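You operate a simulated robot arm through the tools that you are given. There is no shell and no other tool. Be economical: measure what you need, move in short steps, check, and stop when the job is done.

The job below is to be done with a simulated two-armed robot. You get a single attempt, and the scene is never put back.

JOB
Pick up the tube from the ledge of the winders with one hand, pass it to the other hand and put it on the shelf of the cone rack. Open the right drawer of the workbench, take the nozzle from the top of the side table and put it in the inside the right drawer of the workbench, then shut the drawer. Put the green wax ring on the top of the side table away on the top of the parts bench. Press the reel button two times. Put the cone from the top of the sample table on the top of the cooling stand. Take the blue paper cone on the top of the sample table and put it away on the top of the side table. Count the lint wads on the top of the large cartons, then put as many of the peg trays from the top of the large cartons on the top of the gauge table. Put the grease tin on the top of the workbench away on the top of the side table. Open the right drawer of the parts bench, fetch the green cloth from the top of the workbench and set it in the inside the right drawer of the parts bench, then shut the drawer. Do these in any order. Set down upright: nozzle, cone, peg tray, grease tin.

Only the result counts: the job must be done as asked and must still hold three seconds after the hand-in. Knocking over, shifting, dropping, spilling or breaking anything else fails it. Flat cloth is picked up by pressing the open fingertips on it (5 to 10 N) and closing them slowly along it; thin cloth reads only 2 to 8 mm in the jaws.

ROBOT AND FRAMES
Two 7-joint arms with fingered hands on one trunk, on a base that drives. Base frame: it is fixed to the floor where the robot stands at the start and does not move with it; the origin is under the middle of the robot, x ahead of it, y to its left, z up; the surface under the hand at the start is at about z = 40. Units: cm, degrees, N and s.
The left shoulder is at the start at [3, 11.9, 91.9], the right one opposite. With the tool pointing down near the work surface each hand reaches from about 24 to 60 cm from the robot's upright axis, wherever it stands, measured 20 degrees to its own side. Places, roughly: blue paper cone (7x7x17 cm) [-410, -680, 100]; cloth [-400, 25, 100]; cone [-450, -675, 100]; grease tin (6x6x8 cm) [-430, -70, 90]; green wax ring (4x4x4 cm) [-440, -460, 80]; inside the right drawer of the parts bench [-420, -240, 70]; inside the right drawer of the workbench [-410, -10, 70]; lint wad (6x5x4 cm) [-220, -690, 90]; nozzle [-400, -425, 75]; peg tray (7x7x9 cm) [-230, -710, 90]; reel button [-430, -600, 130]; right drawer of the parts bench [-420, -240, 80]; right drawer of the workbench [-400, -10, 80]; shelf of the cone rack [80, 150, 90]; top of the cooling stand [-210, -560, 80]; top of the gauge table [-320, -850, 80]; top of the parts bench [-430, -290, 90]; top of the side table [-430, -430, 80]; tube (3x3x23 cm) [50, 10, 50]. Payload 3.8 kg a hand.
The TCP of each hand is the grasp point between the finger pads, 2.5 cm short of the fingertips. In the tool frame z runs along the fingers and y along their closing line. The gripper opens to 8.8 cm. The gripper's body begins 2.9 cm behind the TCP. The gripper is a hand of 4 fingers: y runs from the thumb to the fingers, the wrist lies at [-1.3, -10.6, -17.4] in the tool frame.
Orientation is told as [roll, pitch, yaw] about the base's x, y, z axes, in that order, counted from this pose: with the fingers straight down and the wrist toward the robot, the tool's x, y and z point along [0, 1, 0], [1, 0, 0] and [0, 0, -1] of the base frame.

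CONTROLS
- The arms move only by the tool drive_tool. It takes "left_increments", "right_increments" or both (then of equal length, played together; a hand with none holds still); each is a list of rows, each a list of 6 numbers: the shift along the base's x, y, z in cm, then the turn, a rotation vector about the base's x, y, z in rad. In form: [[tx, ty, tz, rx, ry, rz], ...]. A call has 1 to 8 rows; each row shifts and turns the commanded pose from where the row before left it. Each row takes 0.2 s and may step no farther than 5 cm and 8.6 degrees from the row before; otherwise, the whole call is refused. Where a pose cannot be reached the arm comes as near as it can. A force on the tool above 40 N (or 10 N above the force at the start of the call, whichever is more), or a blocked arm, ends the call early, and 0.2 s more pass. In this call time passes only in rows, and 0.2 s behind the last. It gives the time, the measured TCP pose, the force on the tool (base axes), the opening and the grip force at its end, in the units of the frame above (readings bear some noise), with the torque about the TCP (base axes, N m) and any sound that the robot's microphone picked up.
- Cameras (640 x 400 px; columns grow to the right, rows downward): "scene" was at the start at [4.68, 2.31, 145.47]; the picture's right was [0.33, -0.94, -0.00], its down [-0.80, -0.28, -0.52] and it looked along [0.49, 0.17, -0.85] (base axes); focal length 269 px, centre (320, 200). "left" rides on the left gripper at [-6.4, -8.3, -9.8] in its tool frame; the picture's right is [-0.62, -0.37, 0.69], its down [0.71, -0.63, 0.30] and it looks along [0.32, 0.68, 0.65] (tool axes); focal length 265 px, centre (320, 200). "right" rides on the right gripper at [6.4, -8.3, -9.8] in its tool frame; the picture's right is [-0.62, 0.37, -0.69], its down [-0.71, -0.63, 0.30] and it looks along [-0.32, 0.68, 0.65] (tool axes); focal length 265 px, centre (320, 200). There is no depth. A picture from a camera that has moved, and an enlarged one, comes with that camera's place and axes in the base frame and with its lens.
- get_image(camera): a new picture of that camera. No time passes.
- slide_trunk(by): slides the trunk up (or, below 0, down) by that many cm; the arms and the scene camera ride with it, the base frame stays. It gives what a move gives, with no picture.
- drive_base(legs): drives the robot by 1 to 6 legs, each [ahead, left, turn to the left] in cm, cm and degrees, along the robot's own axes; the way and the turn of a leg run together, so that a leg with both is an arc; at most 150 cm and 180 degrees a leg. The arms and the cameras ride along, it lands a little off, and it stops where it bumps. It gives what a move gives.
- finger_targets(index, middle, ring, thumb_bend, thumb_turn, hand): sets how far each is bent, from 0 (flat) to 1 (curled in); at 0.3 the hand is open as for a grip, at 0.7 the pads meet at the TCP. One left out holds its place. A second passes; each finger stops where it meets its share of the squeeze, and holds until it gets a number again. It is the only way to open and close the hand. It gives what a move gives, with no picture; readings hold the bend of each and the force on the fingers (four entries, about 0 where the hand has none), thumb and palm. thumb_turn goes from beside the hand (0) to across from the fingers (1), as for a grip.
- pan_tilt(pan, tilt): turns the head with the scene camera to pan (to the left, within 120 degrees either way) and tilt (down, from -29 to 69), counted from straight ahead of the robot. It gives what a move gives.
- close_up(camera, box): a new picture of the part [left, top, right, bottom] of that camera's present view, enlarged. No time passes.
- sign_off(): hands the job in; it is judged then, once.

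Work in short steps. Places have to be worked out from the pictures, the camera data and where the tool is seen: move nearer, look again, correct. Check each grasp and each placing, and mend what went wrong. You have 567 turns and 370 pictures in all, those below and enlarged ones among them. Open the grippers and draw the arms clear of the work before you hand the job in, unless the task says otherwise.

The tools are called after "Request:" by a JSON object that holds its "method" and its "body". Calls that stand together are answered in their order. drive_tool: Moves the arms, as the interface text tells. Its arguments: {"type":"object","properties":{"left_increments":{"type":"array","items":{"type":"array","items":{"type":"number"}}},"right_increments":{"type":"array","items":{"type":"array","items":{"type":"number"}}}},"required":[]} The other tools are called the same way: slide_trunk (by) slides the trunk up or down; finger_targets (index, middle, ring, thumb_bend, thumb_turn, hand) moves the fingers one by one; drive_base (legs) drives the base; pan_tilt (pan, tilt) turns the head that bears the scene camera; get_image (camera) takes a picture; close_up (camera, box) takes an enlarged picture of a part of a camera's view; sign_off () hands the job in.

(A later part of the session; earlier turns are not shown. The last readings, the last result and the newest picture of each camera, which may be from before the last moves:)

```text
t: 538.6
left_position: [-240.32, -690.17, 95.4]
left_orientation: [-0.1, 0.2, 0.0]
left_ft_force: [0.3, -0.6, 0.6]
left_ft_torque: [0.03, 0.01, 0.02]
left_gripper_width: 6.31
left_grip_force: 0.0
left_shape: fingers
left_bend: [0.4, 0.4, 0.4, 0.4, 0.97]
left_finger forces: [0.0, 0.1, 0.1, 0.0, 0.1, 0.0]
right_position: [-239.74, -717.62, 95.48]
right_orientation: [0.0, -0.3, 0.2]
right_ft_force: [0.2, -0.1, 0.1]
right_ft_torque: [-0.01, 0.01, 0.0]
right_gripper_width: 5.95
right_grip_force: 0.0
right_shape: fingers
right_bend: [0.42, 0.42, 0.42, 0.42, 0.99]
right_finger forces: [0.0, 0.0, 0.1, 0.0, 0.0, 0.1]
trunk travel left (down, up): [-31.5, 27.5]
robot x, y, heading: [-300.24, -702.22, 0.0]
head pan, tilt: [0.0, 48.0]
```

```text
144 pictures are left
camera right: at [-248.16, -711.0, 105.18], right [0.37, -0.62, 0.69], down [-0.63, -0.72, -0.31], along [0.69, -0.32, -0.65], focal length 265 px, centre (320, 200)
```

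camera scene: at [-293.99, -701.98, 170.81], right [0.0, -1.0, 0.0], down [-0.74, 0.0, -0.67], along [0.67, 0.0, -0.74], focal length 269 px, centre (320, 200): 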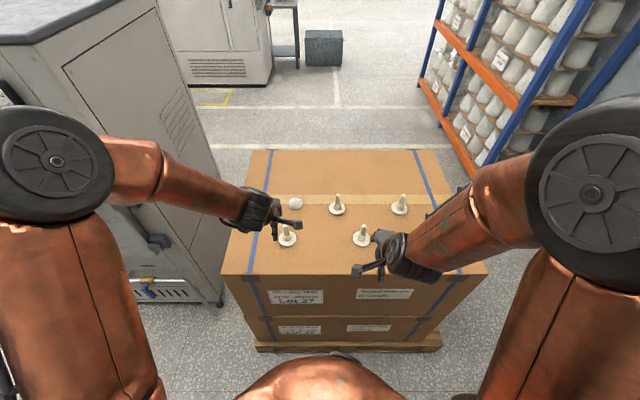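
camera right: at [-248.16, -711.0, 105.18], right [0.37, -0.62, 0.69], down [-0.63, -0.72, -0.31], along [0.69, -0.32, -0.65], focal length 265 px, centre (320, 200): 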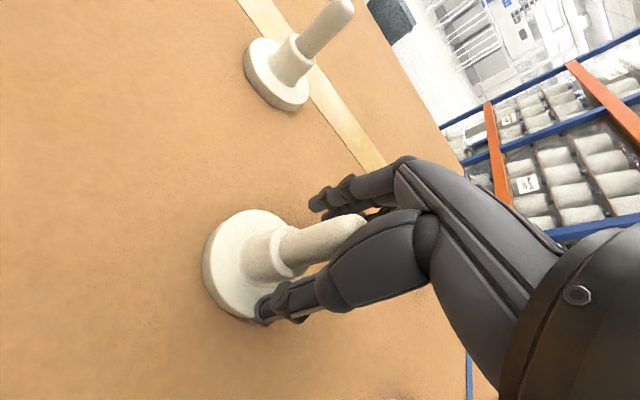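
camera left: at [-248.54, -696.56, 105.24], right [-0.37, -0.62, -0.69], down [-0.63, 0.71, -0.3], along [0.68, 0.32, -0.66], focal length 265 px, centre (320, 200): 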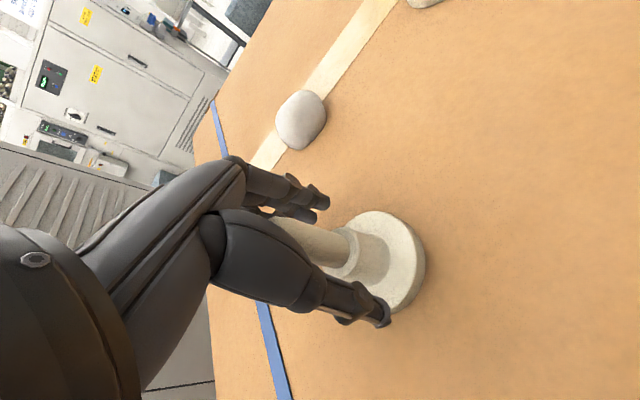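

Both stems lie between the fingers. Close both hands.

Request:
{"method": "finger_targets", "body": {"hand": "left", "index": 0.76, "middle": 0.76, "ring": 0.7, "thumb_bend": 0.74}}

Request:
{"method": "finger_targets", "body": {"hand": "right", "index": 0.76, "middle": 0.76, "ring": 0.7, "thumb_bend": 0.74}}

Request:
{"method": "get_image", "body": {"camera": "left"}}

Request:
{"method": "get_image", "body": {"camera": "right"}}

```text
t: 539.6
left_position: [-240.19, -690.08, 95.54]
left_orientation: [-0.1, 0.2, 0.1]
left_ft_force: [-0.2, 0.5, 1.0]
left_ft_torque: [-0.01, 0.06, -0.03]
left_gripper_width: 1.95
left_grip_force: 13.4
left_shape: fingers
left_bend: [0.71, 0.75, 0.7, 0.61, 0.95]
left_finger forces: [10.1, 5.3, 0.1, 0.0, 12.6, 0.0]
right_position: [-239.88, -717.4, 95.58]
right_orientation: [0.2, -0.3, 0.2]
right_ft_force: [-0.4, -0.3, 0.0]
right_ft_torque: [0.02, 0.01, -0.01]
right_gripper_width: 5.94
right_grip_force: 0.0
right_shape: fingers
right_bend: [0.42, 0.42, 0.42, 0.42, 0.99]
right_finger forces: [0.0, 0.1, 0.0, 0.0, 0.0, 0.1]
trunk travel left (down, up): [-31.5, 27.5]
robot x, y, heading: [-300.1, -702.12, 0.2]
head pan, tilt: [0.0, 48.0]
```

```text
t: 540.6
left_position: [-240.29, -690.17, 95.42]
left_orientation: [-0.1, 0.2, 0.1]
left_ft_force: [-0.1, 0.4, 2.2]
left_ft_torque: [-0.02, 0.07, -0.03]
left_gripper_width: 1.99
left_grip_force: 13.9
left_shape: fingers
left_bend: [0.71, 0.75, 0.7, 0.61, 0.95]
left_finger forces: [10.1, 5.3, 0.0, 0.0, 12.5, 0.0]
right_position: [-239.85, -717.45, 95.59]
right_orientation: [0.1, -0.3, 0.3]
right_ft_force: [-0.3, -0.1, -0.2]
right_ft_torque: [-0.04, 0.01, 0.0]
right_gripper_width: 0.0
right_grip_force: 0.0
right_shape: fingers
right_bend: [0.75, 0.75, 0.7, 0.72, 1.0]
right_finger forces: [0.0, 0.0, 0.1, 0.0, 0.0, 0.1]
trunk travel left (down, up): [-31.5, 27.5]
robot x, y, heading: [-299.72, -702.28, 0.0]
head pan, tilt: [0.0, 48.0]
```

```text
143 pictures are left
camera left: at [-248.61, -696.55, 105.32], right [-0.37, -0.62, -0.69], down [-0.63, 0.71, -0.3], along [0.68, 0.32, -0.66], focal length 265 px, centre (320, 200)
```

left: 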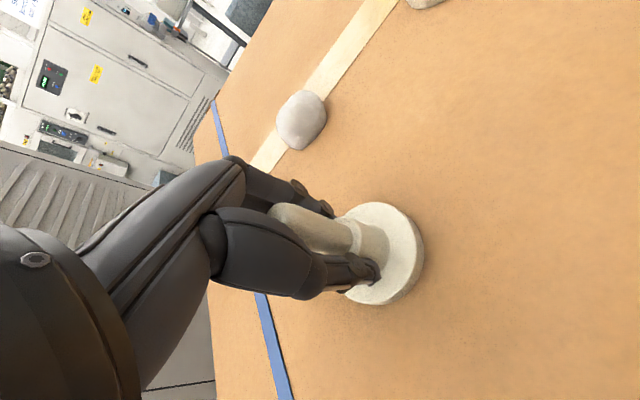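

```text
142 pictures are left
camera right: at [-248.24, -710.97, 105.25], right [0.37, -0.62, 0.69], down [-0.63, -0.72, -0.31], along [0.69, -0.32, -0.65], focal length 265 px, centre (320, 200)
```

right: 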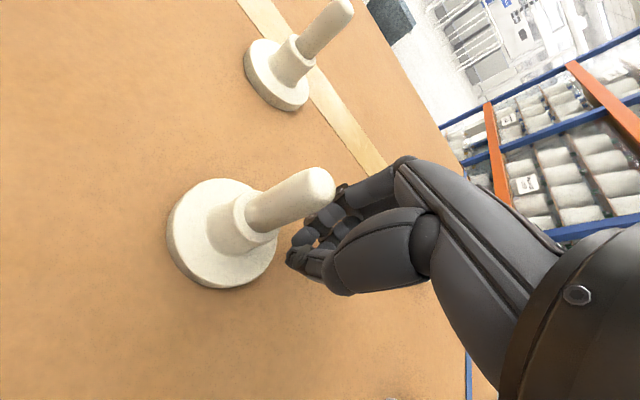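

Left tray gripped; the right one slipped aside (still standing). Lift the left tray, reopen the right hand, rise and re-aim.

Request:
{"method": "finger_targets", "body": {"hand": "right", "index": 0.4, "middle": 0.4, "ring": 0.4, "thumb_bend": 0.4}}

Request:
{"method": "drive_tool", "body": {"left_increments": [[0, 0, 1, 0, 0, 0], [0, 0, 3, 0, 0, 0], [0, 0, 4, 0, 0, 0], [0, 0, 4, 0, 0, 0]], "right_increments": [[0, 0, 1, 0, 0, 0], [0, 0, 3, 0, 0, 0], [0, 0, 4, 0, 0, 0], [0, 0, 2, 0, 0, 0]]}}

Request:
{"method": "get_image", "body": {"camera": "right"}}

Request:
{"method": "get_image", "body": {"camera": "left"}}

Request:
{"method": "close_up", "body": {"camera": "scene", "box": [250, 170, 442, 290]}}

```text
t: 541.6
left_position: [-240.32, -690.17, 95.45]
left_orientation: [-0.2, 0.2, 0.1]
left_ft_force: [-0.7, 0.1, 2.2]
left_ft_torque: [-0.08, 0.05, -0.01]
left_gripper_width: 1.93
left_grip_force: 13.6
left_shape: fingers
left_bend: [0.71, 0.75, 0.7, 0.61, 0.95]
left_finger forces: [10.0, 5.4, 0.1, 0.1, 12.5, 0.0]
right_position: [-239.9, -717.44, 95.56]
right_orientation: [0.1, -0.3, 0.2]
right_ft_force: [0.7, -0.4, 0.0]
right_ft_torque: [0.01, 0.02, 0.03]
right_gripper_width: 6.27
right_grip_force: 0.2
right_shape: fingers
right_bend: [0.4, 0.4, 0.4, 0.4, 0.99]
right_finger forces: [0.1, 0.0, 0.0, 0.0, 0.0, 0.0]
trunk travel left (down, up): [-31.5, 27.5]
robot x, y, heading: [-300.15, -702.33, -0.0]
head pan, tilt: [0.0, 48.0]
```

```text
t: 542.6
left_position: [-240.66, -689.99, 107.56]
left_orientation: [-0.1, 0.1, 0.2]
left_ft_force: [-0.5, 0.4, -0.3]
left_ft_torque: [0.01, 0.01, 0.0]
left_gripper_width: 1.98
left_grip_force: 12.3
left_shape: fingers
left_bend: [0.71, 0.75, 0.7, 0.61, 0.95]
left_finger forces: [10.3, 3.0, 0.0, 0.0, 11.7, 0.0]
right_position: [-239.94, -717.4, 105.52]
right_orientation: [0.2, -0.2, 0.2]
right_ft_force: [-0.2, 0.3, 0.2]
right_ft_torque: [0.0, 0.03, -0.01]
right_gripper_width: 6.3
right_grip_force: 0.0
right_shape: fingers
right_bend: [0.4, 0.4, 0.4, 0.4, 0.99]
right_finger forces: [0.1, 0.0, 0.0, 0.1, 0.1, 0.0]
trunk travel left (down, up): [-31.5, 27.5]
robot x, y, heading: [-299.97, -701.77, 0.1]
head pan, tilt: [0.0, 48.0]
```

```text
141 pictures are left
camera right: at [-248.31, -710.99, 115.31], right [0.37, -0.62, 0.69], down [-0.63, -0.72, -0.31], along [0.69, -0.32, -0.65], focal length 265 px, centre (320, 200)
```

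right: 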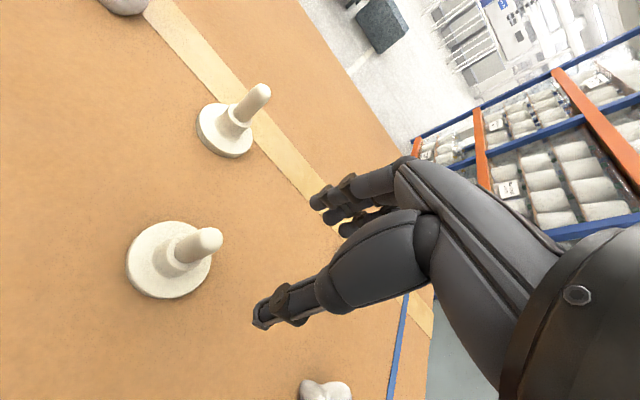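

```text
140 pictures are left
camera left: at [-248.84, -696.59, 117.34], right [-0.37, -0.62, -0.69], down [-0.63, 0.71, -0.3], along [0.68, 0.32, -0.66], focal length 265 px, centre (320, 200)
```

left: 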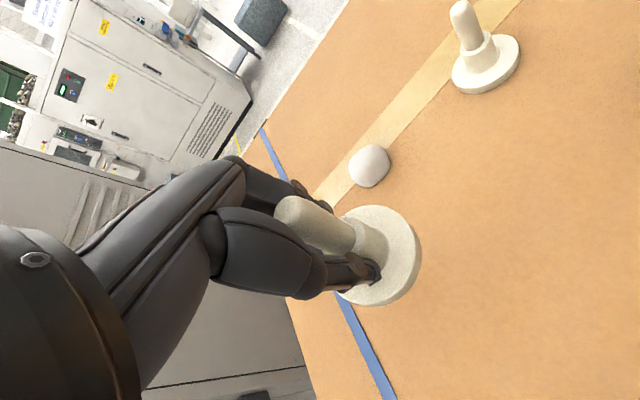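

```text
3.33 times, centred on (346, 230) of scene
camera zoom: at [-294.08, -702.04, 170.81], right [0.0, -1.0, 0.0], down [-0.74, 0.0, -0.67], along [0.67, 0.0, -0.74], focal length 898 px, centre (233, 100)
```

zoom: 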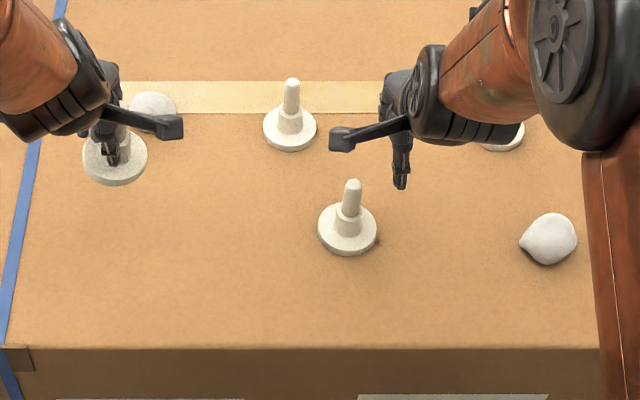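

Tray B now at [−239.7, −714.2]. Re-aim the right hand with +y bias, lower and close.

Request:
{"method": "drive_tool", "body": {"right_increments": [[0, 1.8, 0, 0, 0, 0], [0, 1.7, 0, 0, 0, 0], [0, 0, -3, 0, 0, 0], [0, 0, -3, 0, 0, 0], [0, 0, -2.5, 0, 0, 0], [0, 0, -1.5, 0, 0, 0]]}}

Request:
{"method": "get_image", "body": {"camera": "right"}}

```text
t: 544.0
left_position: [-240.38, -690.1, 107.39]
left_orientation: [-0.2, 0.3, 0.1]
left_ft_force: [-0.2, 0.4, -0.9]
left_ft_torque: [0.0, 0.02, 0.01]
left_gripper_width: 1.97
left_grip_force: 12.6
left_shape: fingers
left_bend: [0.71, 0.75, 0.7, 0.61, 0.95]
left_finger forces: [10.4, 3.0, 0.1, 0.0, 11.7, 0.1]
right_position: [-239.81, -713.97, 95.39]
right_orientation: [0.1, -0.3, 0.2]
right_ft_force: [0.4, 0.4, 0.3]
right_ft_torque: [-0.02, -0.01, 0.0]
right_gripper_width: 6.3
right_grip_force: 0.1
right_shape: fingers
right_bend: [0.4, 0.4, 0.4, 0.4, 0.99]
right_finger forces: [0.0, 0.1, 0.1, 0.0, 0.0, 0.0]
trunk travel left (down, up): [-31.5, 27.5]
robot x, y, heading: [-300.23, -701.65, 0.1]
head pan, tilt: [0.0, 48.0]
```

```text
138 pictures are left
camera right: at [-248.18, -707.44, 105.21], right [0.37, -0.62, 0.69], down [-0.63, -0.72, -0.31], along [0.69, -0.32, -0.65], focal length 265 px, centre (320, 200)
```

right: 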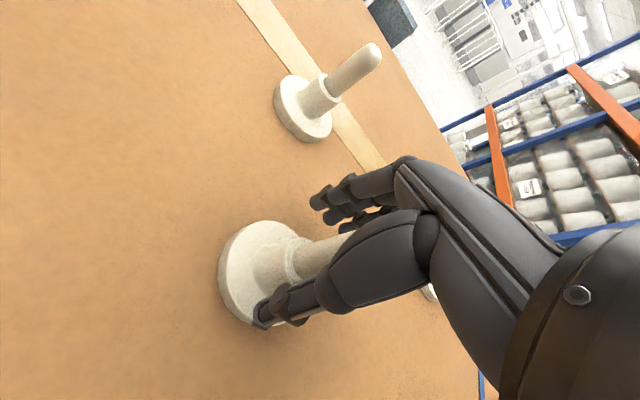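

Request:
{"method": "finger_targets", "body": {"hand": "right", "index": 0.76, "middle": 0.76, "ring": 0.7, "thumb_bend": 0.74}}

Request:
{"method": "drive_tool", "body": {"right_increments": [[0, 0, 0.6, 0, 0, 0], [0, 0, 1.5, 0, 0, 0], [0, 0, 2, 0, 0, 0]]}}

Request:
{"method": "get_image", "body": {"camera": "right"}}

```text
t: 545.0
left_position: [-240.54, -690.06, 107.6]
left_orientation: [-0.2, 0.2, 0.1]
left_ft_force: [0.5, -0.4, -0.8]
left_ft_torque: [0.0, -0.01, -0.01]
left_gripper_width: 1.99
left_grip_force: 11.7
left_shape: fingers
left_bend: [0.71, 0.75, 0.7, 0.61, 0.95]
left_finger forces: [10.4, 3.1, 0.0, 0.0, 11.7, 0.1]
right_position: [-239.89, -713.9, 95.56]
right_orientation: [0.2, -0.3, 0.2]
right_ft_force: [1.1, -0.3, 2.0]
right_ft_torque: [0.02, 0.04, 0.01]
right_gripper_width: 1.87
right_grip_force: 17.4
right_shape: fingers
right_bend: [0.74, 0.73, 0.7, 0.59, 1.0]
right_finger forces: [10.1, 9.0, 0.1, 0.0, 16.1, 0.1]
trunk travel left (down, up): [-31.5, 27.5]
robot x, y, heading: [-300.29, -702.14, 0.1]
head pan, tilt: [0.0, 48.0]
```

```text
t: 545.8
left_position: [-240.47, -690.09, 107.46]
left_orientation: [-0.3, 0.3, 0.0]
left_ft_force: [-0.4, -0.7, -1.9]
left_ft_torque: [0.02, 0.02, 0.0]
left_gripper_width: 1.95
left_grip_force: 12.5
left_shape: fingers
left_bend: [0.71, 0.75, 0.7, 0.61, 0.95]
left_finger forces: [10.4, 3.1, 0.0, 0.0, 11.6, 0.0]
right_position: [-239.85, -714.0, 99.69]
right_orientation: [0.1, -0.3, 0.2]
right_ft_force: [-1.0, -0.7, -1.1]
right_ft_torque: [-0.02, -0.01, -0.01]
right_gripper_width: 1.89
right_grip_force: 17.2
right_shape: fingers
right_bend: [0.74, 0.73, 0.7, 0.59, 1.0]
right_finger forces: [9.6, 8.4, 0.0, 0.0, 16.6, 0.0]
trunk travel left (down, up): [-31.5, 27.5]
robot x, y, heading: [-300.34, -702.44, 0.3]
head pan, tilt: [0.0, 48.0]
```

```text
137 pictures are left
camera right: at [-248.25, -707.46, 109.37], right [0.37, -0.62, 0.69], down [-0.63, -0.72, -0.31], along [0.69, -0.32, -0.65], focal length 265 px, centre (320, 200)
```

right: 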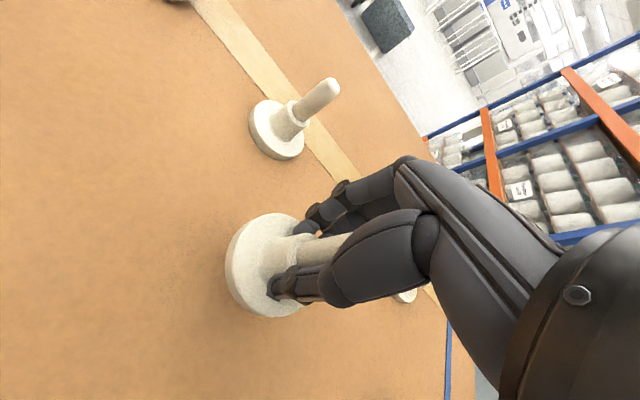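

Both trays held. Raise, retract, back off and turn to face the gauge table (−y).

Request:
{"method": "drive_tool", "body": {"left_increments": [[0, 0, 4, 0, 0, 0], [0, 0, 4, 0, 0, 0], [-4, 0, 2, 0, 0, 0], [-4.5, 0, 0, 0, 0, 0], [-4.5, 0, 0, 0, 0, 0]], "right_increments": [[0, 0, 4.5, 0, 0, 0], [0, 0, 4.5, 0, 0, 0], [-3, -1, 3.5, 0, 0, 0], [-4.5, -1, 0, 0, 0, 0], [-4.5, -1, 0, 0, 0, 0]]}}

Request:
{"method": "drive_base", "body": {"legs": [[-24, 0, 0], [0, 0, -90]]}}

Request:
{"method": "pan_tilt", "body": {"pan": 0, "tilt": 28}}

Request:
{"method": "get_image", "body": {"camera": "scene"}}

```text
t: 547.0
left_position: [-253.58, -690.28, 117.46]
left_orientation: [-0.2, 0.2, 0.1]
left_ft_force: [-0.3, -0.1, -1.3]
left_ft_torque: [0.0, 0.01, 0.05]
left_gripper_width: 1.96
left_grip_force: 12.5
left_shape: fingers
left_bend: [0.71, 0.75, 0.7, 0.61, 0.95]
left_finger forces: [10.5, 2.1, 0.1, 0.1, 11.6, 0.0]
right_position: [-252.12, -717.04, 112.18]
right_orientation: [0.2, -0.4, 0.2]
right_ft_force: [-0.5, 0.3, -0.6]
right_ft_torque: [-0.02, -0.01, -0.01]
right_gripper_width: 1.86
right_grip_force: 16.8
right_shape: fingers
right_bend: [0.74, 0.73, 0.7, 0.59, 1.0]
right_finger forces: [9.5, 8.3, 0.0, 0.0, 16.5, 0.0]
trunk travel left (down, up): [-31.5, 27.5]
robot x, y, heading: [-299.99, -701.99, 0.1]
head pan, tilt: [0.0, 48.0]
```

```text
t: 552.7
left_position: [-313.64, -749.05, 117.45]
left_orientation: [-0.1, 0.1, -91.3]
left_ft_force: [-0.1, 0.3, -1.2]
left_ft_torque: [0.01, 0.04, 0.01]
left_gripper_width: 1.92
left_grip_force: 11.4
left_shape: fingers
left_bend: [0.71, 0.76, 0.7, 0.61, 0.95]
left_finger forces: [10.0, 2.2, 0.1, 0.0, 11.0, 0.1]
right_position: [-340.49, -749.73, 112.1]
right_orientation: [0.1, -0.2, -91.3]
right_ft_force: [-0.6, -0.2, -1.7]
right_ft_torque: [-0.03, 0.0, 0.02]
right_gripper_width: 1.85
right_grip_force: 16.5
right_shape: fingers
right_bend: [0.74, 0.73, 0.7, 0.59, 1.0]
right_finger forces: [9.5, 7.8, 0.1, 0.1, 15.6, 0.1]
trunk travel left (down, up): [-31.5, 27.5]
robot x, y, heading: [-324.14, -702.19, -91.2]
head pan, tilt: [0.0, 48.0]
```

```text
t: 553.5
left_position: [-313.67, -749.17, 117.38]
left_orientation: [-0.1, 0.2, -91.3]
left_ft_force: [0.5, -0.1, -0.4]
left_ft_torque: [0.01, -0.02, 0.0]
left_gripper_width: 1.92
left_grip_force: 12.3
left_shape: fingers
left_bend: [0.71, 0.76, 0.7, 0.61, 0.95]
left_finger forces: [10.0, 2.2, 0.0, 0.0, 10.9, 0.0]
right_position: [-340.57, -749.83, 112.14]
right_orientation: [0.1, -0.2, -91.2]
right_ft_force: [-1.0, 0.2, -0.5]
right_ft_torque: [0.01, 0.01, -0.03]
right_gripper_width: 1.83
right_grip_force: 16.2
right_shape: fingers
right_bend: [0.74, 0.73, 0.7, 0.59, 1.0]
right_finger forces: [9.4, 7.9, 0.1, 0.0, 15.6, 0.1]
trunk travel left (down, up): [-31.5, 27.5]
robot x, y, heading: [-324.39, -702.13, -91.1]
head pan, tilt: [0.0, 28.0]
```

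```text
136 pictures are left
camera scene: at [-324.29, -709.15, 173.8], right [-1.0, 0.02, 0.0], down [0.01, 0.47, -0.88], along [-0.02, -0.88, -0.47], focal length 269 px, centre (320, 200)
```

scene: 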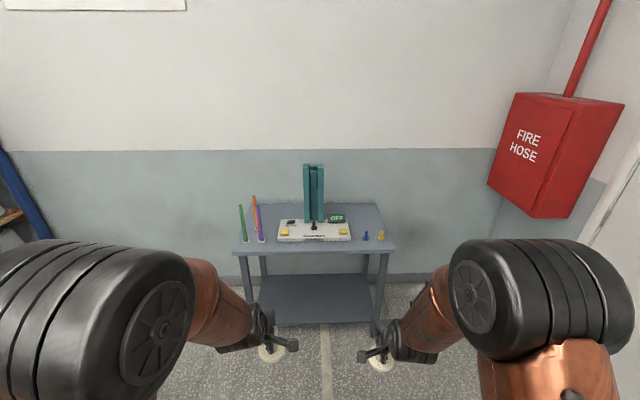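

Request:
{"method": "close_up", "body": {"camera": "scene", "box": [220, 160, 412, 280]}}

```text
3.33 times, centred on (316, 220) of scene
camera zoom: at [-324.29, -709.15, 173.8], right [-1.0, 0.02, 0.0], down [0.01, 0.47, -0.88], along [-0.02, -0.88, -0.47], focal length 898 px, centre (333, 133)
```

zoom: 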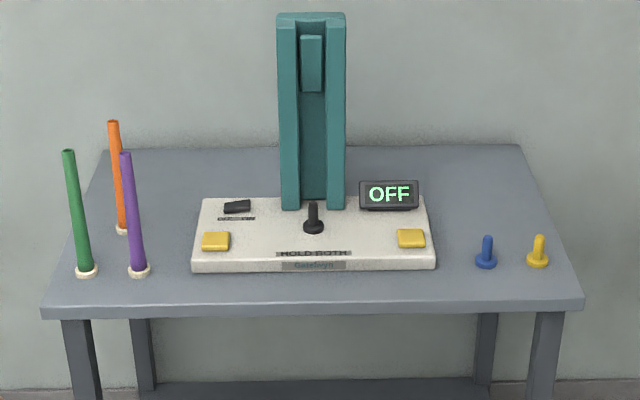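

Free space: the right rear of the table (x −349…−366, y −845…−875), away from the tower. Adjust: heading, shift right 26, ahead 60, left hand tucked; then look again.

Request:
{"method": "drive_base", "body": {"legs": [[0, -26, 1.2], [58, 0, 0]]}}

Request:
{"method": "drive_tool", "body": {"left_increments": [[0, 4, 3, 0, 0, 0], [0, 4, 3, 0, 0, 0], [0, 3, 2, 0, 0, 0]]}}

Request:
{"method": "pan_tilt", "body": {"pan": 5, "tilt": 45}}

Request:
{"method": "get_image", "body": {"camera": "scene"}}

Request:
{"method": "get_image", "body": {"camera": "right"}}

```text
t: 558.3
left_position: [-338.96, -806.79, 117.33]
left_orientation: [-0.1, 0.2, -90.3]
left_ft_force: [-0.3, 0.4, -0.1]
left_ft_torque: [0.0, -0.04, 0.01]
left_gripper_width: 1.94
left_grip_force: 11.1
left_shape: fingers
left_bend: [0.71, 0.76, 0.7, 0.61, 0.95]
left_finger forces: [10.0, 2.2, 0.0, 0.0, 11.0, 0.0]
right_position: [-365.73, -808.14, 112.04]
right_orientation: [0.0, -0.2, -90.2]
right_ft_force: [0.0, -0.5, -0.7]
right_ft_torque: [0.0, -0.02, 0.0]
right_gripper_width: 1.86
right_grip_force: 16.3
right_shape: fingers
right_bend: [0.74, 0.73, 0.7, 0.59, 1.0]
right_finger forces: [9.5, 7.8, 0.0, 0.1, 15.7, 0.0]
trunk travel left (down, up): [-31.5, 27.5]
robot x, y, heading: [-350.18, -759.98, -90.2]
head pan, tilt: [0.0, 28.0]
```

```text
t: 559.1
left_position: [-338.83, -795.72, 125.26]
left_orientation: [-0.2, 0.2, -90.3]
left_ft_force: [0.6, -0.1, -1.2]
left_ft_torque: [-0.03, 0.0, 0.04]
left_gripper_width: 1.91
left_grip_force: 11.3
left_shape: fingers
left_bend: [0.71, 0.76, 0.7, 0.61, 0.95]
left_finger forces: [10.1, 2.0, 0.0, 0.1, 11.1, 0.0]
right_position: [-365.55, -807.99, 112.07]
right_orientation: [0.0, -0.4, -90.2]
right_ft_force: [0.3, 0.3, -0.3]
right_ft_torque: [-0.02, -0.01, 0.01]
right_gripper_width: 1.85
right_grip_force: 16.5
right_shape: fingers
right_bend: [0.74, 0.73, 0.7, 0.59, 1.0]
right_finger forces: [9.4, 7.8, 0.0, 0.1, 15.7, 0.0]
trunk travel left (down, up): [-31.5, 27.5]
robot x, y, heading: [-350.46, -760.02, -90.3]
head pan, tilt: [0.0, 28.0]
```

```text
t: 559.9
left_position: [-338.85, -795.87, 125.36]
left_orientation: [-0.1, 0.1, -90.4]
left_ft_force: [-0.6, 0.4, -1.1]
left_ft_torque: [-0.01, 0.04, 0.02]
left_gripper_width: 1.92
left_grip_force: 11.9
left_shape: fingers
left_bend: [0.71, 0.76, 0.7, 0.61, 0.95]
left_finger forces: [10.0, 1.9, 0.0, 0.0, 11.0, 0.0]
right_position: [-365.73, -808.0, 112.02]
right_orientation: [0.2, -0.2, -90.2]
right_ft_force: [0.4, -1.1, -0.3]
right_ft_torque: [-0.01, -0.01, 0.0]
right_gripper_width: 1.85
right_grip_force: 16.5
right_shape: fingers
right_bend: [0.74, 0.73, 0.7, 0.59, 1.0]
right_finger forces: [9.3, 7.7, 0.0, 0.0, 15.7, 0.1]
trunk travel left (down, up): [-31.5, 27.5]
robot x, y, heading: [-350.77, -760.06, -90.4]
head pan, tilt: [5.0, 45.0]
```

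```text
134 pictures are left
camera scene: at [-349.59, -766.13, 171.23], right [-1.0, -0.08, 0.0], down [-0.06, 0.7, -0.71], along [0.06, -0.7, -0.71], focal length 269 px, centre (320, 200)
```

scene: 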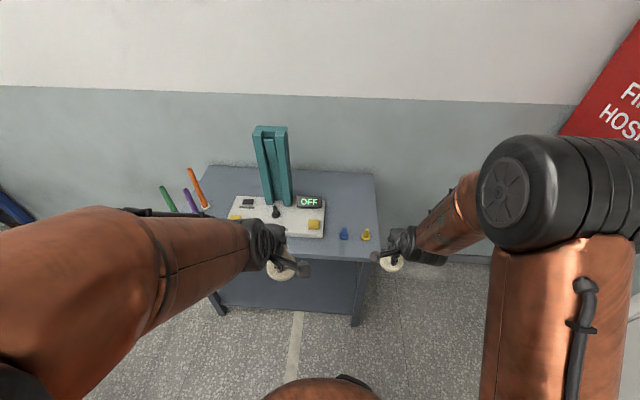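

```text
133 pictures are left
camera right: at [-359.23, -799.59, 121.78], right [-0.62, -0.36, 0.69], down [-0.71, 0.63, -0.31], along [-0.33, -0.69, -0.65], focal length 265 px, centre (320, 200)
```

right: 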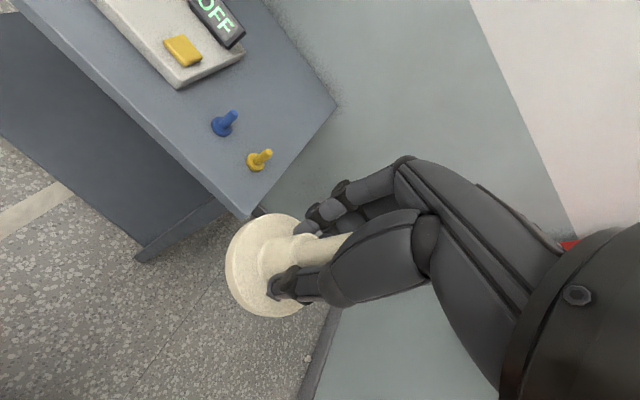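

Targets: tray 1 → [−358.5, −863], tray 2 → [−357.5, −849.5]. Drive 38 cm ahead, then extend the right arm.

Request:
{"method": "drive_base", "body": {"legs": [[38, 0, 0.3]]}}

Request:
{"method": "drive_tool", "body": {"right_increments": [[2, -4, 0, 0, 0, 0], [2, -4, 0, 0, 0, 0], [1.5, -4, 0, 0, 0, 0], [1, -4, 0, 0, 0, 0]]}}

Request:
{"method": "get_image", "body": {"camera": "right"}}

Request:
{"method": "get_image", "body": {"camera": "scene"}}

```text
t: 562.3
left_position: [-338.8, -834.25, 125.3]
left_orientation: [-0.2, 0.2, -90.0]
left_ft_force: [-0.1, -0.7, 0.2]
left_ft_torque: [-0.03, 0.01, 0.0]
left_gripper_width: 1.92
left_grip_force: 11.6
left_shape: fingers
left_bend: [0.71, 0.76, 0.7, 0.61, 0.95]
left_finger forces: [10.0, 2.1, 0.0, 0.1, 11.1, 0.0]
right_position: [-365.75, -846.55, 112.06]
right_orientation: [0.1, -0.1, -90.0]
right_ft_force: [0.2, 1.0, -0.7]
right_ft_torque: [0.0, 0.0, 0.02]
right_gripper_width: 1.84
right_grip_force: 16.5
right_shape: fingers
right_bend: [0.74, 0.73, 0.7, 0.59, 1.0]
right_finger forces: [9.4, 7.8, 0.1, 0.0, 15.7, 0.0]
trunk travel left (down, up): [-31.5, 27.5]
robot x, y, heading: [-350.16, -798.49, -90.2]
head pan, tilt: [5.0, 45.0]
```

```text
t: 563.3
left_position: [-338.73, -834.42, 125.32]
left_orientation: [-0.1, 0.2, -89.9]
left_ft_force: [-0.3, 0.0, -0.6]
left_ft_torque: [0.0, -0.02, -0.01]
left_gripper_width: 1.93
left_grip_force: 11.8
left_shape: fingers
left_bend: [0.71, 0.76, 0.7, 0.61, 0.95]
left_finger forces: [10.0, 1.9, 0.0, 0.1, 10.9, 0.0]
right_position: [-359.11, -862.83, 112.01]
right_orientation: [0.1, -0.2, -90.0]
right_ft_force: [-0.7, 0.7, -1.3]
right_ft_torque: [0.06, 0.02, -0.02]
right_gripper_width: 1.83
right_grip_force: 17.2
right_shape: fingers
right_bend: [0.74, 0.73, 0.7, 0.59, 1.0]
right_finger forces: [9.5, 7.9, 0.1, 0.1, 15.8, 0.1]
trunk travel left (down, up): [-31.5, 27.5]
robot x, y, heading: [-350.97, -798.51, -90.4]
head pan, tilt: [5.0, 45.0]
```

```text
132 pictures are left
camera right: at [-352.68, -854.28, 121.73], right [-0.62, -0.37, 0.69], down [-0.71, 0.63, -0.31], along [-0.32, -0.69, -0.65], focal length 265 px, centre (320, 200)
```

right: 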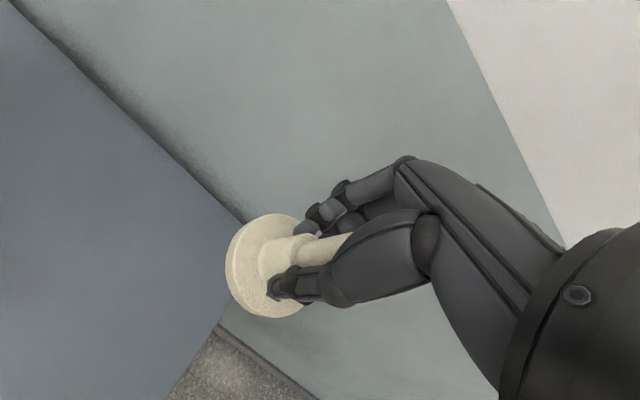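

```text
131 pictures are left
camera scene: at [-349.69, -804.69, 171.22], right [-1.0, -0.08, 0.0], down [-0.06, 0.71, -0.71], along [0.06, -0.7, -0.71], focal length 269 px, centre (320, 200)
```

scene: 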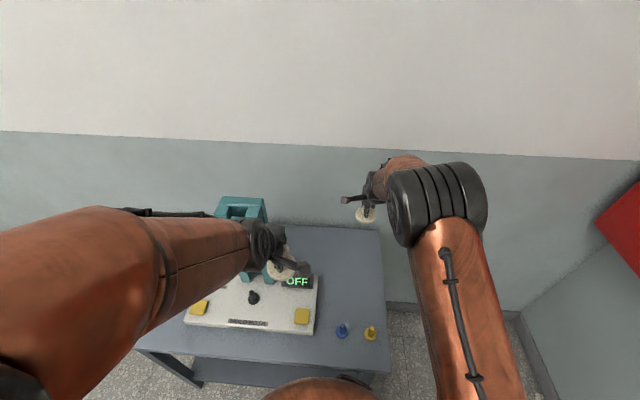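

Table corner at ≈(−370, −877), so the spot is good. Lower the right tray, carefully near the end.

Request:
{"method": "drive_tool", "body": {"right_increments": [[0, 0, -4, 0, 0, 0], [0, 0, -4, 0, 0, 0], [0, 0, -4, 0, 0, 0], [0, 0, -3, 0, 0, 0]]}}

Request:
{"method": "get_image", "body": {"camera": "right"}}

```text
t: 564.3
left_position: [-338.61, -834.36, 125.3]
left_orientation: [-0.2, 0.2, -90.0]
left_ft_force: [0.4, 0.0, -0.3]
left_ft_torque: [-0.01, -0.01, 0.0]
left_gripper_width: 1.93
left_grip_force: 12.0
left_shape: fingers
left_bend: [0.71, 0.76, 0.7, 0.61, 0.95]
left_finger forces: [10.0, 1.8, 0.1, 0.1, 11.0, 0.0]
right_position: [-359.12, -862.6, 96.99]
right_orientation: [0.0, -0.4, -90.0]
right_ft_force: [-0.5, -0.2, -0.8]
right_ft_torque: [0.01, 0.01, -0.02]
right_gripper_width: 1.86
right_grip_force: 17.0
right_shape: fingers
right_bend: [0.74, 0.73, 0.7, 0.59, 1.0]
right_finger forces: [9.4, 7.9, 0.1, 0.1, 16.0, 0.0]
trunk travel left (down, up): [-31.5, 27.5]
robot x, y, heading: [-350.66, -798.64, -90.2]
head pan, tilt: [5.0, 45.0]
```

```text
130 pictures are left
camera right: at [-352.67, -854.02, 106.69], right [-0.62, -0.37, 0.69], down [-0.71, 0.63, -0.31], along [-0.32, -0.69, -0.65], focal length 265 px, centre (320, 200)
```

right: 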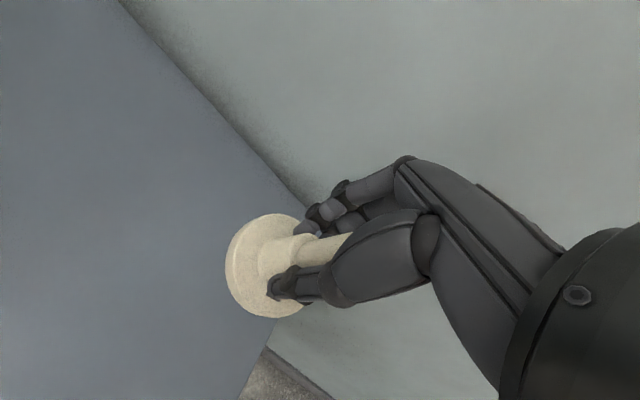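

Request:
{"method": "drive_tool", "body": {"right_increments": [[0, 0, -0.8, 0, 0, 0], [0, 0, -0.8, 0, 0, 0], [0, 0, -0.8, 0, 0, 0]]}}

```text
t: 565.1
left_position: [-338.62, -834.28, 125.43]
left_orientation: [-0.1, 0.3, -90.0]
left_ft_force: [0.4, 0.8, -0.3]
left_ft_torque: [0.0, -0.01, -0.02]
left_gripper_width: 1.94
left_grip_force: 11.7
left_shape: fingers
left_bend: [0.71, 0.76, 0.7, 0.61, 0.95]
left_finger forces: [10.0, 1.9, 0.1, 0.0, 11.0, 0.0]
right_position: [-359.07, -862.53, 94.63]
right_orientation: [0.1, -0.2, -90.0]
right_ft_force: [0.2, -0.2, -1.4]
right_ft_torque: [-0.03, -0.03, 0.01]
right_gripper_width: 1.83
right_grip_force: 16.8
right_shape: fingers
right_bend: [0.74, 0.73, 0.7, 0.59, 1.0]
right_finger forces: [9.4, 8.0, 0.0, 0.0, 15.9, 0.0]
trunk travel left (down, up): [-31.5, 27.5]
robot x, y, heading: [-350.75, -798.51, -90.2]
head pan, tilt: [5.0, 45.0]
```

No contact yet at 94.6; continue.

Request:
{"method": "drive_tool", "body": {"right_increments": [[0, 0, -0.6, 0, 0, 0], [0, 0, -0.6, 0, 0, 0], [0, 0, -0.6, 0, 0, 0]]}}

Request:
{"method": "get_image", "body": {"camera": "right"}}

```text
t: 565.9
left_position: [-338.82, -834.33, 125.45]
left_orientation: [-0.2, 0.2, -89.9]
left_ft_force: [-0.9, 0.1, -0.1]
left_ft_torque: [0.0, -0.02, 0.01]
left_gripper_width: 1.94
left_grip_force: 11.6
left_shape: fingers
left_bend: [0.71, 0.76, 0.7, 0.61, 0.95]
left_finger forces: [9.9, 1.8, 0.1, 0.1, 11.0, 0.0]
right_position: [-359.1, -862.47, 92.71]
right_orientation: [0.0, -0.1, -90.0]
right_ft_force: [0.6, 0.3, -1.2]
right_ft_torque: [0.01, 0.01, 0.03]
right_gripper_width: 1.84
right_grip_force: 17.0
right_shape: fingers
right_bend: [0.74, 0.73, 0.7, 0.59, 1.0]
right_finger forces: [9.4, 7.9, 0.0, 0.0, 15.9, 0.1]
trunk travel left (down, up): [-31.5, 27.5]
robot x, y, heading: [-350.56, -798.28, -90.0]
head pan, tilt: [5.0, 45.0]
```

```text
129 pictures are left
camera right: at [-352.71, -854.01, 102.56], right [-0.62, -0.37, 0.69], down [-0.71, 0.63, -0.31], along [-0.32, -0.69, -0.65], focal length 265 px, centre (320, 200)
```

right: 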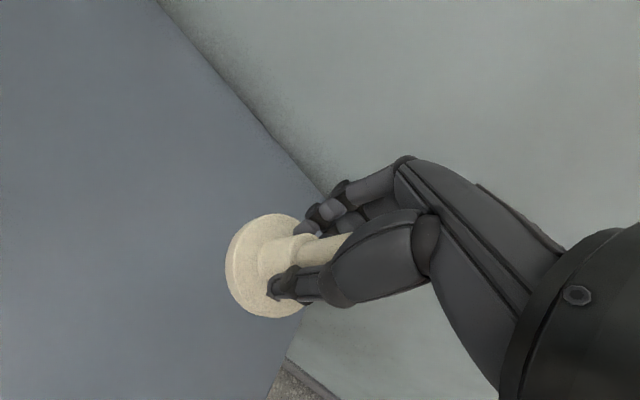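

Request:
{"method": "drive_tool", "body": {"right_increments": [[0, 0, -0.5, 0, 0, 0], [0, 0, -0.5, 0, 0, 0], [0, 0, -0.5, 0, 0, 0], [0, 0, -0.5, 0, 0, 0]]}}

```text
t: 566.9
left_position: [-338.87, -834.27, 125.31]
left_orientation: [-0.1, 0.2, -90.0]
left_ft_force: [-0.7, -0.1, -1.0]
left_ft_torque: [-0.04, 0.02, 0.03]
left_gripper_width: 1.91
left_grip_force: 12.0
left_shape: fingers
left_bend: [0.71, 0.76, 0.7, 0.61, 0.95]
left_finger forces: [9.9, 1.8, 0.0, 0.0, 11.1, 0.1]
right_position: [-359.08, -862.58, 90.89]
right_orientation: [0.1, -0.3, -90.0]
right_ft_force: [-0.8, -0.2, -0.4]
right_ft_torque: [-0.03, 0.0, -0.05]
right_gripper_width: 1.82
right_grip_force: 16.9
right_shape: fingers
right_bend: [0.74, 0.73, 0.7, 0.59, 1.0]
right_finger forces: [9.4, 7.9, 0.0, 0.0, 16.0, 0.0]
trunk travel left (down, up): [-31.5, 27.5]
robot x, y, heading: [-350.65, -798.42, -90.1]
head pan, tilt: [5.0, 45.0]
```

Request:
{"method": "drive_tool", "body": {"right_increments": [[0, 0, -0.4, 0, 0, 0], [0, 0, -0.4, 0, 0, 0], [0, 0, -0.4, 0, 0, 0], [0, 0, -0.4, 0, 0, 0]]}}

Request:
{"method": "get_image", "body": {"camera": "right"}}

```text
t: 567.9
left_position: [-338.84, -834.31, 125.41]
left_orientation: [-0.1, 0.2, -90.1]
left_ft_force: [-0.7, -0.2, -0.4]
left_ft_torque: [0.01, -0.03, 0.02]
left_gripper_width: 1.91
left_grip_force: 10.9
left_shape: fingers
left_bend: [0.71, 0.76, 0.7, 0.61, 0.95]
left_finger forces: [10.0, 1.9, 0.0, 0.0, 10.9, 0.1]
right_position: [-359.29, -862.5, 89.11]
right_orientation: [0.1, -0.2, -89.9]
right_ft_force: [-0.1, -0.1, -0.7]
right_ft_torque: [-0.01, 0.0, -0.02]
right_gripper_width: 1.85
right_grip_force: 16.6
right_shape: fingers
right_bend: [0.74, 0.73, 0.7, 0.59, 1.0]
right_finger forces: [9.3, 8.0, 0.0, 0.0, 16.0, 0.1]
trunk travel left (down, up): [-31.5, 27.5]
robot x, y, heading: [-350.68, -798.38, -90.2]
head pan, tilt: [5.0, 45.0]
```

```text
128 pictures are left
camera right: at [-352.72, -854.04, 98.95], right [-0.62, -0.37, 0.69], down [-0.71, 0.63, -0.31], along [-0.32, -0.69, -0.65], focal length 265 px, centre (320, 200)
```

right: 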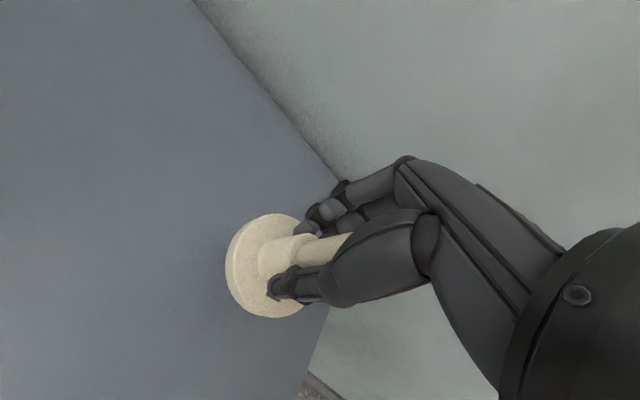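

Request:
{"method": "drive_tool", "body": {"right_increments": [[0, 0, -0.4, 0, 0, 0], [0, 0, -0.4, 0, 0, 0], [0, 0, -0.3, 0, 0, 0]]}}

```text
t: 568.7
left_position: [-338.87, -834.17, 125.46]
left_orientation: [-0.1, 0.3, -90.0]
left_ft_force: [-0.2, 0.5, -1.0]
left_ft_torque: [-0.03, -0.01, 0.01]
left_gripper_width: 1.94
left_grip_force: 11.1
left_shape: fingers
left_bend: [0.71, 0.76, 0.7, 0.61, 0.95]
left_finger forces: [10.0, 1.9, 0.1, 0.0, 11.0, 0.1]
right_position: [-359.12, -862.57, 88.16]
right_orientation: [0.1, -0.2, -90.0]
right_ft_force: [-0.5, -0.7, -0.9]
right_ft_torque: [0.0, 0.02, 0.02]
right_gripper_width: 1.82
right_grip_force: 16.4
right_shape: fingers
right_bend: [0.74, 0.73, 0.7, 0.59, 1.0]
right_finger forces: [9.5, 8.0, 0.0, 0.1, 16.0, 0.0]
trunk travel left (down, up): [-31.5, 27.5]
robot x, y, heading: [-350.29, -798.34, -90.2]
head pan, tilt: [5.0, 45.0]
```

Request:
{"method": "drive_tool", "body": {"right_increments": [[0, 0, -0.4, 0, 0, 0], [0, 0, -0.3, 0, 0, 0], [0, 0, -0.3, 0, 0, 0]]}}

Request:
{"method": "get_image", "body": {"camera": "right"}}

```text
t: 569.5
left_position: [-338.89, -834.24, 125.46]
left_orientation: [-0.1, 0.2, -90.1]
left_ft_force: [-0.4, -0.2, 0.3]
left_ft_torque: [0.0, 0.01, 0.01]
left_gripper_width: 1.9
left_grip_force: 11.5
left_shape: fingers
left_bend: [0.71, 0.76, 0.7, 0.61, 0.95]
left_finger forces: [10.1, 2.0, 0.0, 0.1, 11.0, 0.0]
right_position: [-359.29, -862.54, 87.2]
right_orientation: [0.1, -0.1, -89.9]
right_ft_force: [-0.3, 0.0, 0.0]
right_ft_torque: [-0.01, 0.03, 0.0]
right_gripper_width: 1.82
right_grip_force: 16.3
right_shape: fingers
right_bend: [0.74, 0.73, 0.7, 0.59, 1.0]
right_finger forces: [9.5, 8.0, 0.0, 0.1, 15.9, 0.0]
trunk travel left (down, up): [-31.5, 27.5]
robot x, y, heading: [-350.44, -798.88, -90.3]
head pan, tilt: [5.0, 45.0]
```

```text
127 pictures are left
camera right: at [-352.74, -854.04, 96.87], right [-0.62, -0.37, 0.69], down [-0.71, 0.63, -0.31], along [-0.32, -0.69, -0.65], focal length 265 px, centre (320, 200)
```

right: 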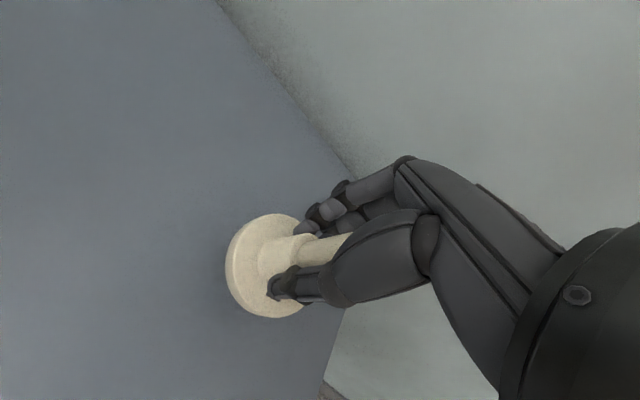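

Request:
{"method": "drive_tool", "body": {"right_increments": [[0, 0, -0.4, 0, 0, 0], [0, 0, -0.4, 0, 0, 0], [0, 0, -0.4, 0, 0, 0]]}}

```text
t: 570.3
left_position: [-338.77, -834.18, 125.32]
left_orientation: [-0.1, 0.2, -90.0]
left_ft_force: [0.6, 0.6, -0.5]
left_ft_torque: [-0.07, -0.01, -0.04]
left_gripper_width: 1.93
left_grip_force: 11.8
left_shape: fingers
left_bend: [0.71, 0.76, 0.7, 0.61, 0.95]
left_finger forces: [10.1, 2.0, 0.0, 0.0, 10.9, 0.0]
right_position: [-359.33, -862.49, 85.98]
right_orientation: [0.1, -0.2, -90.1]
right_ft_force: [1.0, 0.5, 0.0]
right_ft_torque: [0.01, 0.0, 0.01]
right_gripper_width: 1.81
right_grip_force: 16.8
right_shape: fingers
right_bend: [0.74, 0.73, 0.7, 0.59, 1.0]
right_finger forces: [9.4, 8.0, 0.0, 0.0, 15.8, 0.0]
trunk travel left (down, up): [-31.5, 27.5]
robot x, y, heading: [-350.36, -798.06, -90.1]
head pan, tilt: [5.0, 45.0]
```

Request:
{"method": "drive_tool", "body": {"right_increments": [[0, 0, -0.4, 0, 0, 0], [0, 0, -0.4, 0, 0, 0], [0, 0, -0.3, 0, 0, 0]]}}

Request:
{"method": "get_image", "body": {"camera": "right"}}

```text
t: 571.1
left_position: [-338.76, -834.2, 125.36]
left_orientation: [-0.1, 0.1, -90.0]
left_ft_force: [-0.7, 0.4, -0.4]
left_ft_torque: [-0.01, -0.01, 0.0]
left_gripper_width: 1.92
left_grip_force: 11.4
left_shape: fingers
left_bend: [0.71, 0.76, 0.7, 0.61, 0.95]
left_finger forces: [10.0, 1.9, 0.0, 0.0, 11.0, 0.0]
right_position: [-359.33, -862.5, 85.01]
right_orientation: [0.1, -0.4, -90.1]
right_ft_force: [1.2, -0.3, 1.5]
right_ft_torque: [0.1, 0.0, -0.03]
right_gripper_width: 1.84
right_grip_force: 17.3
right_shape: fingers
right_bend: [0.74, 0.73, 0.7, 0.59, 1.0]
right_finger forces: [9.3, 8.2, 0.0, 0.0, 15.6, 0.1]
trunk travel left (down, up): [-31.5, 27.5]
robot x, y, heading: [-350.5, -798.39, -90.0]
head pan, tilt: [5.0, 45.0]
```

```text
126 pictures are left
camera right: at [-352.76, -854.01, 94.7], right [-0.62, -0.36, 0.69], down [-0.71, 0.63, -0.31], along [-0.32, -0.69, -0.65], focal length 265 px, centre (320, 200)
```

right: 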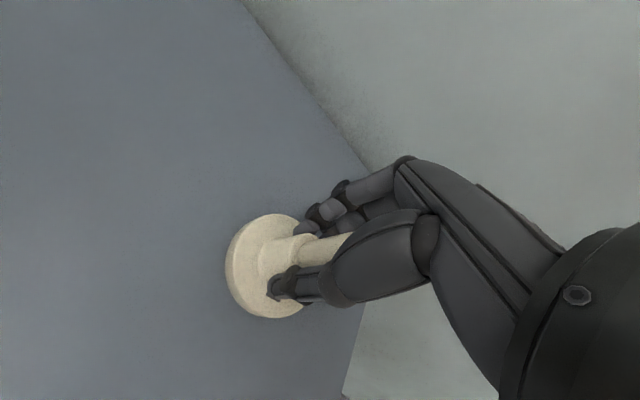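

Contact is starting (+1.5 N). Settle 0.25 more and release.

Request:
{"method": "drive_tool", "body": {"right_increments": [[0, 0, -0.25, 0, 0, 0]]}}

Request:
{"method": "finger_targets", "body": {"hand": "right", "index": 0.42, "middle": 0.42, "ring": 0.42, "thumb_bend": 0.42}}

Request:
{"method": "get_image", "body": {"camera": "right"}}

```text
t: 571.5
left_position: [-338.82, -834.21, 125.42]
left_orientation: [-0.2, 0.2, -90.0]
left_ft_force: [0.1, -0.2, -1.2]
left_ft_torque: [0.05, -0.04, 0.01]
left_gripper_width: 1.94
left_grip_force: 11.8
left_shape: fingers
left_bend: [0.71, 0.76, 0.7, 0.61, 0.95]
left_finger forces: [10.0, 1.9, 0.1, 0.0, 11.1, 0.0]
right_position: [-359.18, -862.6, 84.89]
right_orientation: [0.2, -0.6, -90.1]
right_ft_force: [0.2, -0.9, 8.0]
right_ft_torque: [0.25, -0.01, 0.0]
right_gripper_width: 1.84
right_grip_force: 16.5
right_shape: fingers
right_bend: [0.74, 0.73, 0.7, 0.59, 1.0]
right_finger forces: [9.8, 8.4, 0.1, 0.0, 15.1, 0.0]
trunk travel left (down, up): [-31.5, 27.5]
robot x, y, heading: [-350.51, -798.22, -90.1]
head pan, tilt: [5.0, 45.0]
```

```text
t: 572.5
left_position: [-338.83, -834.21, 125.37]
left_orientation: [-0.1, 0.2, -90.1]
left_ft_force: [0.0, 0.2, 0.2]
left_ft_torque: [0.03, -0.02, 0.01]
left_gripper_width: 1.91
left_grip_force: 11.3
left_shape: fingers
left_bend: [0.71, 0.76, 0.7, 0.61, 0.95]
left_finger forces: [10.0, 1.9, 0.0, 0.0, 10.9, 0.0]
right_position: [-359.27, -862.5, 84.61]
right_orientation: [0.1, -0.3, -90.0]
right_ft_force: [0.1, 1.0, -0.6]
right_ft_torque: [0.01, 0.01, -0.02]
right_gripper_width: 5.85
right_grip_force: 0.0
right_shape: fingers
right_bend: [0.42, 0.42, 0.42, 0.42, 0.99]
right_finger forces: [0.0, 0.1, 0.0, 0.1, 0.0, 0.1]
trunk travel left (down, up): [-31.5, 27.5]
robot x, y, heading: [-350.39, -798.34, -90.0]
head pan, tilt: [5.0, 45.0]
```

```text
125 pictures are left
camera right: at [-352.74, -853.96, 94.36], right [-0.62, -0.37, 0.69], down [-0.71, 0.63, -0.31], along [-0.32, -0.69, -0.65], focal length 265 px, centre (320, 200)
```

right: 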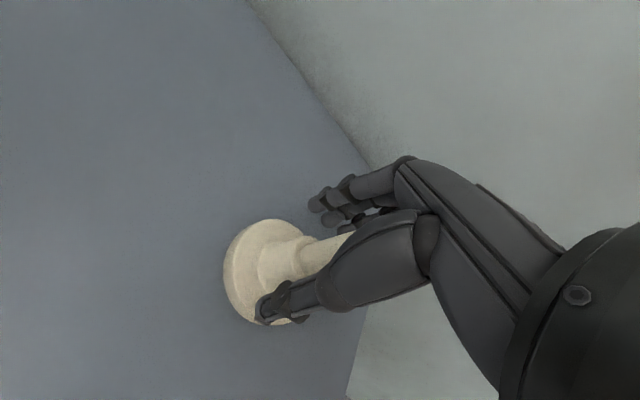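

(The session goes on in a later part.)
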